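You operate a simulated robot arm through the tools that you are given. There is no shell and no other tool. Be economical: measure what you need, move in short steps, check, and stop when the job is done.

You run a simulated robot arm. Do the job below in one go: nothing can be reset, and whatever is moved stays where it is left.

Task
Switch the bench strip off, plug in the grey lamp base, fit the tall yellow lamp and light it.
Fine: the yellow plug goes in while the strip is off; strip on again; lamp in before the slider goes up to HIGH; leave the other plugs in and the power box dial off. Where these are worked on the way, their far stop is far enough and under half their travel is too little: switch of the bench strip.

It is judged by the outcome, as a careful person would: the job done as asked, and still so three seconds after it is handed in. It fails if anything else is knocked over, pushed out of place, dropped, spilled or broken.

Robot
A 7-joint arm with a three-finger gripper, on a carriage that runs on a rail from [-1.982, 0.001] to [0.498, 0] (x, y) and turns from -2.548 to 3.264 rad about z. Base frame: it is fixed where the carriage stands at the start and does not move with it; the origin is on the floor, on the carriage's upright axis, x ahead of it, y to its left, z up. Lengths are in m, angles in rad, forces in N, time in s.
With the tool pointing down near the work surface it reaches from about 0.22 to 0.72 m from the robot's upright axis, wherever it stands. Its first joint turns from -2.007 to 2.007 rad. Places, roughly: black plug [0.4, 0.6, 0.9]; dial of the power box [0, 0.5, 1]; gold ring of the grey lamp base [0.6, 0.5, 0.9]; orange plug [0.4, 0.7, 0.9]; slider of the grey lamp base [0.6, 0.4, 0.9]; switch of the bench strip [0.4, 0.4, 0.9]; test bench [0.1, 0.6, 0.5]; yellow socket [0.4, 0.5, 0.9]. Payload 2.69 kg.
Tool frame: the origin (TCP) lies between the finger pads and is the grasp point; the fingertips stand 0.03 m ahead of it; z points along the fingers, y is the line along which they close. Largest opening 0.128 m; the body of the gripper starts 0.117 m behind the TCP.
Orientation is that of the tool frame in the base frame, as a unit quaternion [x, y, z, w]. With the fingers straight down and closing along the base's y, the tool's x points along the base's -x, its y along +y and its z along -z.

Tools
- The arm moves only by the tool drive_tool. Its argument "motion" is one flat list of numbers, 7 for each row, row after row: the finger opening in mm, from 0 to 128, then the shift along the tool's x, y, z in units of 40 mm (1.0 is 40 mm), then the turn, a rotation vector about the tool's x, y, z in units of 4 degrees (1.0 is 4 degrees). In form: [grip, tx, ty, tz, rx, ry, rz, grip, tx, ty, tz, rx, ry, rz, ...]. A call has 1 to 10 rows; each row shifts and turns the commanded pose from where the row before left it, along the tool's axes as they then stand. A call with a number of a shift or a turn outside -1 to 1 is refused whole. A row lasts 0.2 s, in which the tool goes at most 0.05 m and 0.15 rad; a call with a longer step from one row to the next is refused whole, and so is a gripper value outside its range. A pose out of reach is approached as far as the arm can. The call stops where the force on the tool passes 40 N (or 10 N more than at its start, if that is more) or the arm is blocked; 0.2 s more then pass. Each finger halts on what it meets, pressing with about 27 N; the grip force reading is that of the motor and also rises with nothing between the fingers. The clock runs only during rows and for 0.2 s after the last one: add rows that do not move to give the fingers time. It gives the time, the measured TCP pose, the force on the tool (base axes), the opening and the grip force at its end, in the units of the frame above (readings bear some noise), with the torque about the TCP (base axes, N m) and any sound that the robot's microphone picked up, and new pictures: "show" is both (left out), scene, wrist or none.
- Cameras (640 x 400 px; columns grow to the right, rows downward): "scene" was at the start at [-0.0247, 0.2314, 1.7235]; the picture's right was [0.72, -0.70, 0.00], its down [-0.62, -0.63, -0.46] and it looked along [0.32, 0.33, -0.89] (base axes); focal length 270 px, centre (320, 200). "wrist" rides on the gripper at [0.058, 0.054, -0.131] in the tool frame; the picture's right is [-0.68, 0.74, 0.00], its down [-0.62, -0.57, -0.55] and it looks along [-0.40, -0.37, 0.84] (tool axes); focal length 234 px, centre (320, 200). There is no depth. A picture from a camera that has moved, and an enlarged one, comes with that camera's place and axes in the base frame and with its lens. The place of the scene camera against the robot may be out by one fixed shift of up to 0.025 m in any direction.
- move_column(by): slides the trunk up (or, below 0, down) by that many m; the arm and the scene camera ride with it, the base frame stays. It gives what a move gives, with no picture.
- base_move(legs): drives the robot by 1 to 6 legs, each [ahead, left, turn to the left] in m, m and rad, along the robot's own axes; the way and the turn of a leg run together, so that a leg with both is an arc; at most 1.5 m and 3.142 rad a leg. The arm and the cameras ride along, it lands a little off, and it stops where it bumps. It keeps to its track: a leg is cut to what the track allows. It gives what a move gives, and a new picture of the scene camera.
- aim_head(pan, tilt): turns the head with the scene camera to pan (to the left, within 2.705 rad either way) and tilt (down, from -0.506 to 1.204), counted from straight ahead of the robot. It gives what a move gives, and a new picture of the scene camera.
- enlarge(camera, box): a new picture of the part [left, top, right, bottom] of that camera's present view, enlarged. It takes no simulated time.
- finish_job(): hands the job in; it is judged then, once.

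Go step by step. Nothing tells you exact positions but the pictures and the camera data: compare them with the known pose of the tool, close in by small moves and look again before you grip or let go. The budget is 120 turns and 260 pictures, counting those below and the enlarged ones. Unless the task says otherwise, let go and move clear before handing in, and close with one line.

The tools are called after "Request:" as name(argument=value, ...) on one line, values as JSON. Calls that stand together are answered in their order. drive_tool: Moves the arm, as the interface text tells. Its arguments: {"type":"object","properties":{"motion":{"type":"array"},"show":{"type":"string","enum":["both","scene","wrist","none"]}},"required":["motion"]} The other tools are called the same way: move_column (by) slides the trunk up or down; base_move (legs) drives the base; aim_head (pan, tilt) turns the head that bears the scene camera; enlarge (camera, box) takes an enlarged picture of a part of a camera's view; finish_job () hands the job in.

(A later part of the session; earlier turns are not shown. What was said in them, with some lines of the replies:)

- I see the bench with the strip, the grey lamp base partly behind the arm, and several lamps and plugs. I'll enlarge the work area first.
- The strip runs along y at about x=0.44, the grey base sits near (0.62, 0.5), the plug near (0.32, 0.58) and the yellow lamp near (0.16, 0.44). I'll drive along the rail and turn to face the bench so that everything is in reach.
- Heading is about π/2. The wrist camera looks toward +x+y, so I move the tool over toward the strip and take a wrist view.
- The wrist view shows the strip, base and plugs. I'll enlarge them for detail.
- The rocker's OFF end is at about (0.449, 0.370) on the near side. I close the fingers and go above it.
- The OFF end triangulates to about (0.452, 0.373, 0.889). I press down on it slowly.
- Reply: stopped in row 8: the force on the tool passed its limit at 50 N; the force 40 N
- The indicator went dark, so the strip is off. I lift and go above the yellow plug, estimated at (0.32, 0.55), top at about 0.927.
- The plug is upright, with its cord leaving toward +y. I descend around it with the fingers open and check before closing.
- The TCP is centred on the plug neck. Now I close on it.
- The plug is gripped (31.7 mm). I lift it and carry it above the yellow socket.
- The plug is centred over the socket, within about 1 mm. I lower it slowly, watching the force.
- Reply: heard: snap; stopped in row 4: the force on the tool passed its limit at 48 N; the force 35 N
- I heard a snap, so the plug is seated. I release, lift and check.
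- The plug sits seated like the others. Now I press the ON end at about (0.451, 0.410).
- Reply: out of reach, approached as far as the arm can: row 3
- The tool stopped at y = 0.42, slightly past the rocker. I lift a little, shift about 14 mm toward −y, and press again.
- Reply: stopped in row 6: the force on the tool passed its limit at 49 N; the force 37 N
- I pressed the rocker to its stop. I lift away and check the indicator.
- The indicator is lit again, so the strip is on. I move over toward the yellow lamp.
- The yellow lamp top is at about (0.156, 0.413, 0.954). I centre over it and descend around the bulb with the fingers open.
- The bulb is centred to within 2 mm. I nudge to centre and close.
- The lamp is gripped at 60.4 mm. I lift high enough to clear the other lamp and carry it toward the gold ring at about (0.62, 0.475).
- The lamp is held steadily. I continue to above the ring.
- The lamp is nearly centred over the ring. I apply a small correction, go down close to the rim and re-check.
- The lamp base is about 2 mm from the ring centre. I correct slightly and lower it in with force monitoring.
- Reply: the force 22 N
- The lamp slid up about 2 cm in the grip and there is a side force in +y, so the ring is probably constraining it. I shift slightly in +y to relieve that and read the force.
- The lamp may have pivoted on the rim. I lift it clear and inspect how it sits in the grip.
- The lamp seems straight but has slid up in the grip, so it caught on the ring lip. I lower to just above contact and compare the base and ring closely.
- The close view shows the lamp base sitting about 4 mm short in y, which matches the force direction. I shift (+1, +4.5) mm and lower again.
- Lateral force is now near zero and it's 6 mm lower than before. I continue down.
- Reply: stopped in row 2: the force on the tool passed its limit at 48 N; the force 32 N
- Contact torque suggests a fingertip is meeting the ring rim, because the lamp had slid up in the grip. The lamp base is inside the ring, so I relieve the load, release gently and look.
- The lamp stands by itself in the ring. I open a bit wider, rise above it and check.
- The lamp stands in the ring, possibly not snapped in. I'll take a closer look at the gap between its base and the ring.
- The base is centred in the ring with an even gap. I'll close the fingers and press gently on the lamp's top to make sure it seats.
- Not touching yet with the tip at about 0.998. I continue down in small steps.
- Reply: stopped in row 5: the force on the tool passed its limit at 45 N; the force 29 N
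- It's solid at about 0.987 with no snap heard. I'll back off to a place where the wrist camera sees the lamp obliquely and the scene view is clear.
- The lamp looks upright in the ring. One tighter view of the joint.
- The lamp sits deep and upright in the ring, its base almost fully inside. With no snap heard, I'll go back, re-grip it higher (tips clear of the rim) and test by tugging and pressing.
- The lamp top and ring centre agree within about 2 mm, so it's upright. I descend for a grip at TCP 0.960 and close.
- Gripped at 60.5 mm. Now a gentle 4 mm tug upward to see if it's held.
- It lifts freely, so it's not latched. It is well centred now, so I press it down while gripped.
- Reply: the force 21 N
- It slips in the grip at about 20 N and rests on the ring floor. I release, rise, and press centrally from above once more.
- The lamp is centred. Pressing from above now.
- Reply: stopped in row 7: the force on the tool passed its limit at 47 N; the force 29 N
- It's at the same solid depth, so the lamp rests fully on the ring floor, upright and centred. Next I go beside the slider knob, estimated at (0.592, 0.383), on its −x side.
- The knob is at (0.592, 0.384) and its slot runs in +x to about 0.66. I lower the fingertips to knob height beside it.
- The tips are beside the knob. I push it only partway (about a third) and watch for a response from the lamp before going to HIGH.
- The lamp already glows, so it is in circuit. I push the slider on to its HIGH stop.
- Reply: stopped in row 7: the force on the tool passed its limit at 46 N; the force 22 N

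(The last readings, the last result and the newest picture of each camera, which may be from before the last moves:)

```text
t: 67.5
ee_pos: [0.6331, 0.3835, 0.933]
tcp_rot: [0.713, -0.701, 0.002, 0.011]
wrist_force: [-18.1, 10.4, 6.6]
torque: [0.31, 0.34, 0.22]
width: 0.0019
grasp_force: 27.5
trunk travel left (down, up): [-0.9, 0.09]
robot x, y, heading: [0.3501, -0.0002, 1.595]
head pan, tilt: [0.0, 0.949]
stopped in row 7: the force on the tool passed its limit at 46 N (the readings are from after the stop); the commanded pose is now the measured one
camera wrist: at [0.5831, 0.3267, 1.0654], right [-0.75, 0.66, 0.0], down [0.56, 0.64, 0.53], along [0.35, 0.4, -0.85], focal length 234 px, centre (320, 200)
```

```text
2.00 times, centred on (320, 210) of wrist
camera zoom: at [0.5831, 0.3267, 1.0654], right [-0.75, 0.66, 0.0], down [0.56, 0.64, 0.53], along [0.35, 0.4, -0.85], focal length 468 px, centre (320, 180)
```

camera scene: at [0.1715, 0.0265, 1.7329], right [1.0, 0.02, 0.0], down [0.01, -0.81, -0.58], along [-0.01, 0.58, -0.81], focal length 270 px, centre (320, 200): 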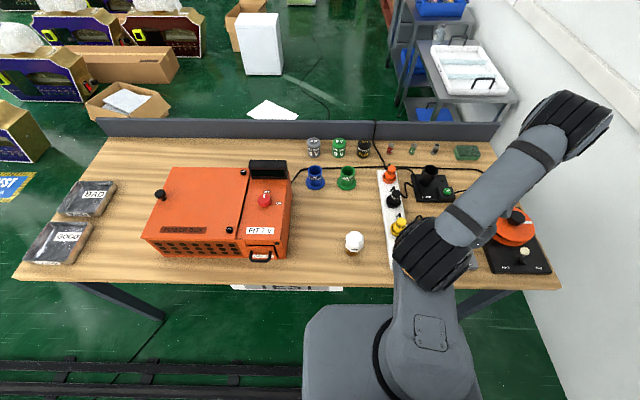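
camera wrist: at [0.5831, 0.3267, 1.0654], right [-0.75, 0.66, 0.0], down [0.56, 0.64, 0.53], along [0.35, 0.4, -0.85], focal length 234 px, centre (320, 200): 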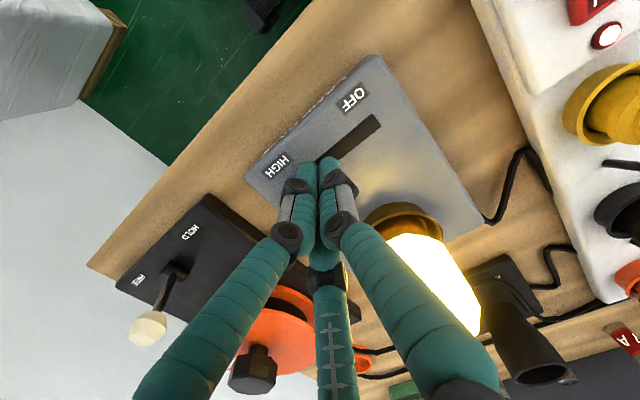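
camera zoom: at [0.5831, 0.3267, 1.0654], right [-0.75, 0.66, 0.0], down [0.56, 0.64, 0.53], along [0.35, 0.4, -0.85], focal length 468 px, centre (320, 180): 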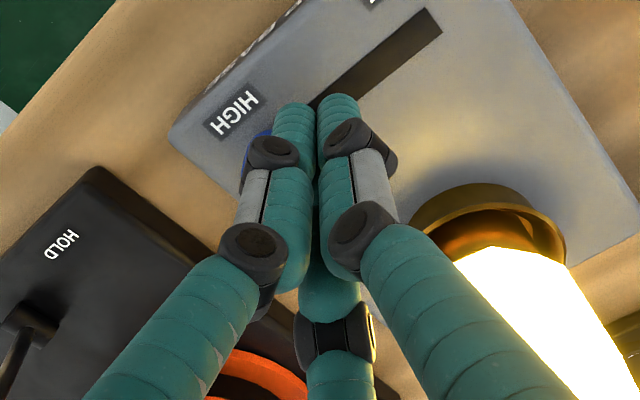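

The lamp is bright and the slider is at its stop. I back off −x, lift clear and inspect everything.

Request:
drive_tool(motion=[0, 0, 0.3, 0, 0, 0, 0, 0, 0, 0, -0.8, 0, 0, 0, 0, 0, 0, -0.9, 0, 0, 0, 0, 0, 0, -0.9, 0, 0, 0, 0, 0, 0, -0.9, 0, 0, 0, 0, 0.3, 0.9, 0, 0, 0, 0, 0, 0.3, 0.9, 0, 0, 0, 0, 0, 0.3, 0.9, 0, 0, 0, 0, 0, 0, 0.9, 0, 0, 0, 0, 0, 0, 0.9, 0, 0, 0, 0])

Request:
drive_tool(motion=[0, 0, 0.9, 0, 0, 0, 0, 0, 0, 0.9, 0, 0, 0, 0, 0, 0, 0.9, 0, 0, 0, 0, 0, 0, 0.9, 0, 0, 0, 0, 0, 0, 0.9, 0, 0, 0, 0, 0, 0, 0.9, 0, 0, 0, 0, 0, 0, 0.9, 0, 0, 0, 0, 0, 0, 0, 0, 0, 0, 0])

Request:
enlarge(camera="scene", box=[350, 140, 550, 290])

```text
t: 69.8
ee_pos: [0.4423, 0.3489, 1.0743]
tcp_rot: [0.712, -0.702, 0.004, 0.009]
wrist_force: [-1.3, 0.5, 0.6]
torque: [-0.06, -0.16, -0.01]
width: 0.002
grasp_force: 27.1
trunk travel left (down, up): [-0.9, 0.09]
robot x, y, heading: [0.3533, -0.0005, 1.59]
head pan, tilt: [0.0, 0.949]
camera scene: at [0.1649, 0.0287, 1.7323], right [1.0, 0.02, 0.0], down [0.02, -0.81, -0.58], along [-0.01, 0.58, -0.81], focal length 270 px, centre (320, 200)
camera wrist: at [0.3914, 0.2916, 1.206], right [-0.74, 0.67, -0.01], down [0.56, 0.63, 0.53], along [0.36, 0.39, -0.85], focal length 234 px, centre (320, 200)
```

scene: 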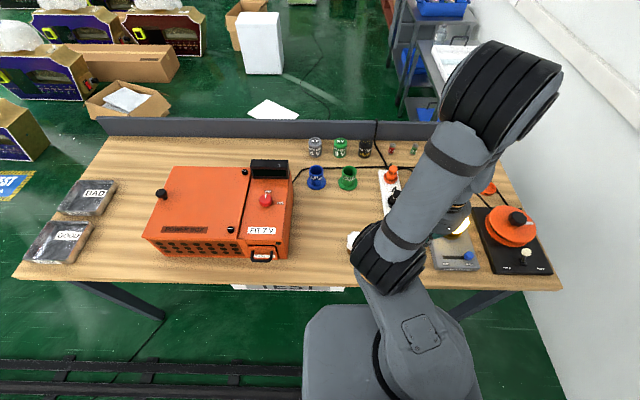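
wrist: 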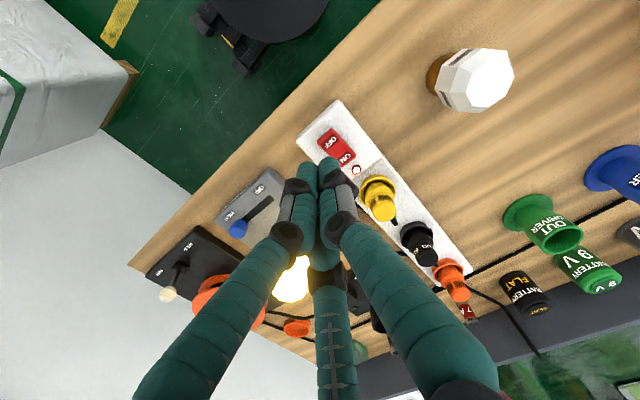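

```text
t: 71.5
ee_pos: [0.1945, 0.3441, 1.0774]
tcp_rot: [0.711, -0.703, 0.002, 0.009]
wrist_force: [0.2, 0.4, -0.3]
torque: [0.01, 0.02, 0.0]
width: 0.0022
grasp_force: 26.9
trunk travel left (down, up): [-0.9, 0.09]
robot x, y, heading: [0.3536, -0.0001, 1.592]
head pan, tilt: [0.0, 0.949]
camera scene: at [0.1727, 0.0262, 1.7331], right [1.0, 0.02, 0.0], down [0.02, -0.81, -0.58], along [-0.01, 0.58, -0.81], focal length 270 px, centre (320, 200)
camera wrist: at [0.144, 0.2874, 1.2097], right [-0.74, 0.67, 0.0], down [0.57, 0.63, 0.53], along [0.36, 0.39, -0.85], focal length 234 px, centre (320, 200)
```

scene: 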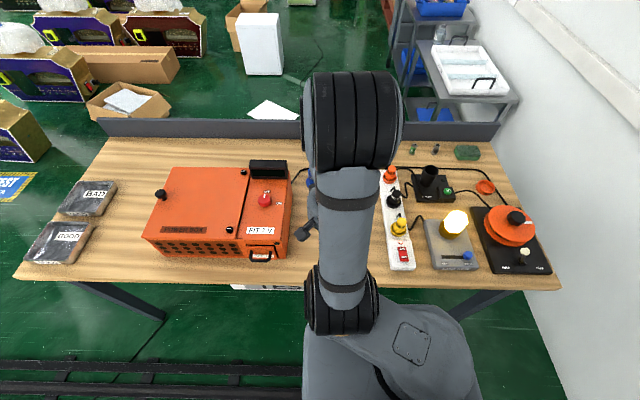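
wrist: 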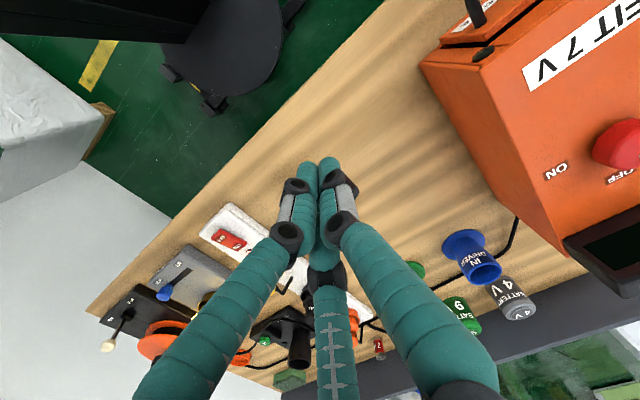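

```text
2.67 times, centred on (450, 215) of scene
camera zoom: at [0.1727, 0.0262, 1.7331], right [1.0, 0.02, 0.0], down [0.02, -0.81, -0.58], along [-0.01, 0.58, -0.81], focal length 719 px, centre (-27, 160)
```

zoom: 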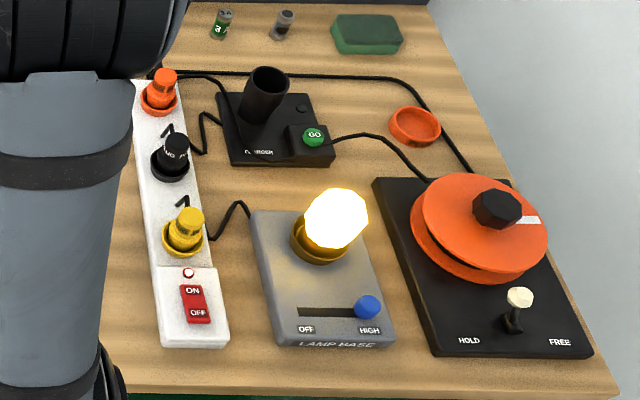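

The lamp is lit, the slider is at HIGH, the strip is on with its indicator lit, all three plugs are in and the power box dial is off. The arm is clear, so I hand in.

Request:
finish_job()

```text
The job is handed in.
```

The grey lamp base is plugged in, the strip is on again, and the tall yellow lamp is in its ring and lit at HIGH. The lamp made no snap and lifts out freely; it rests upright in the ring.
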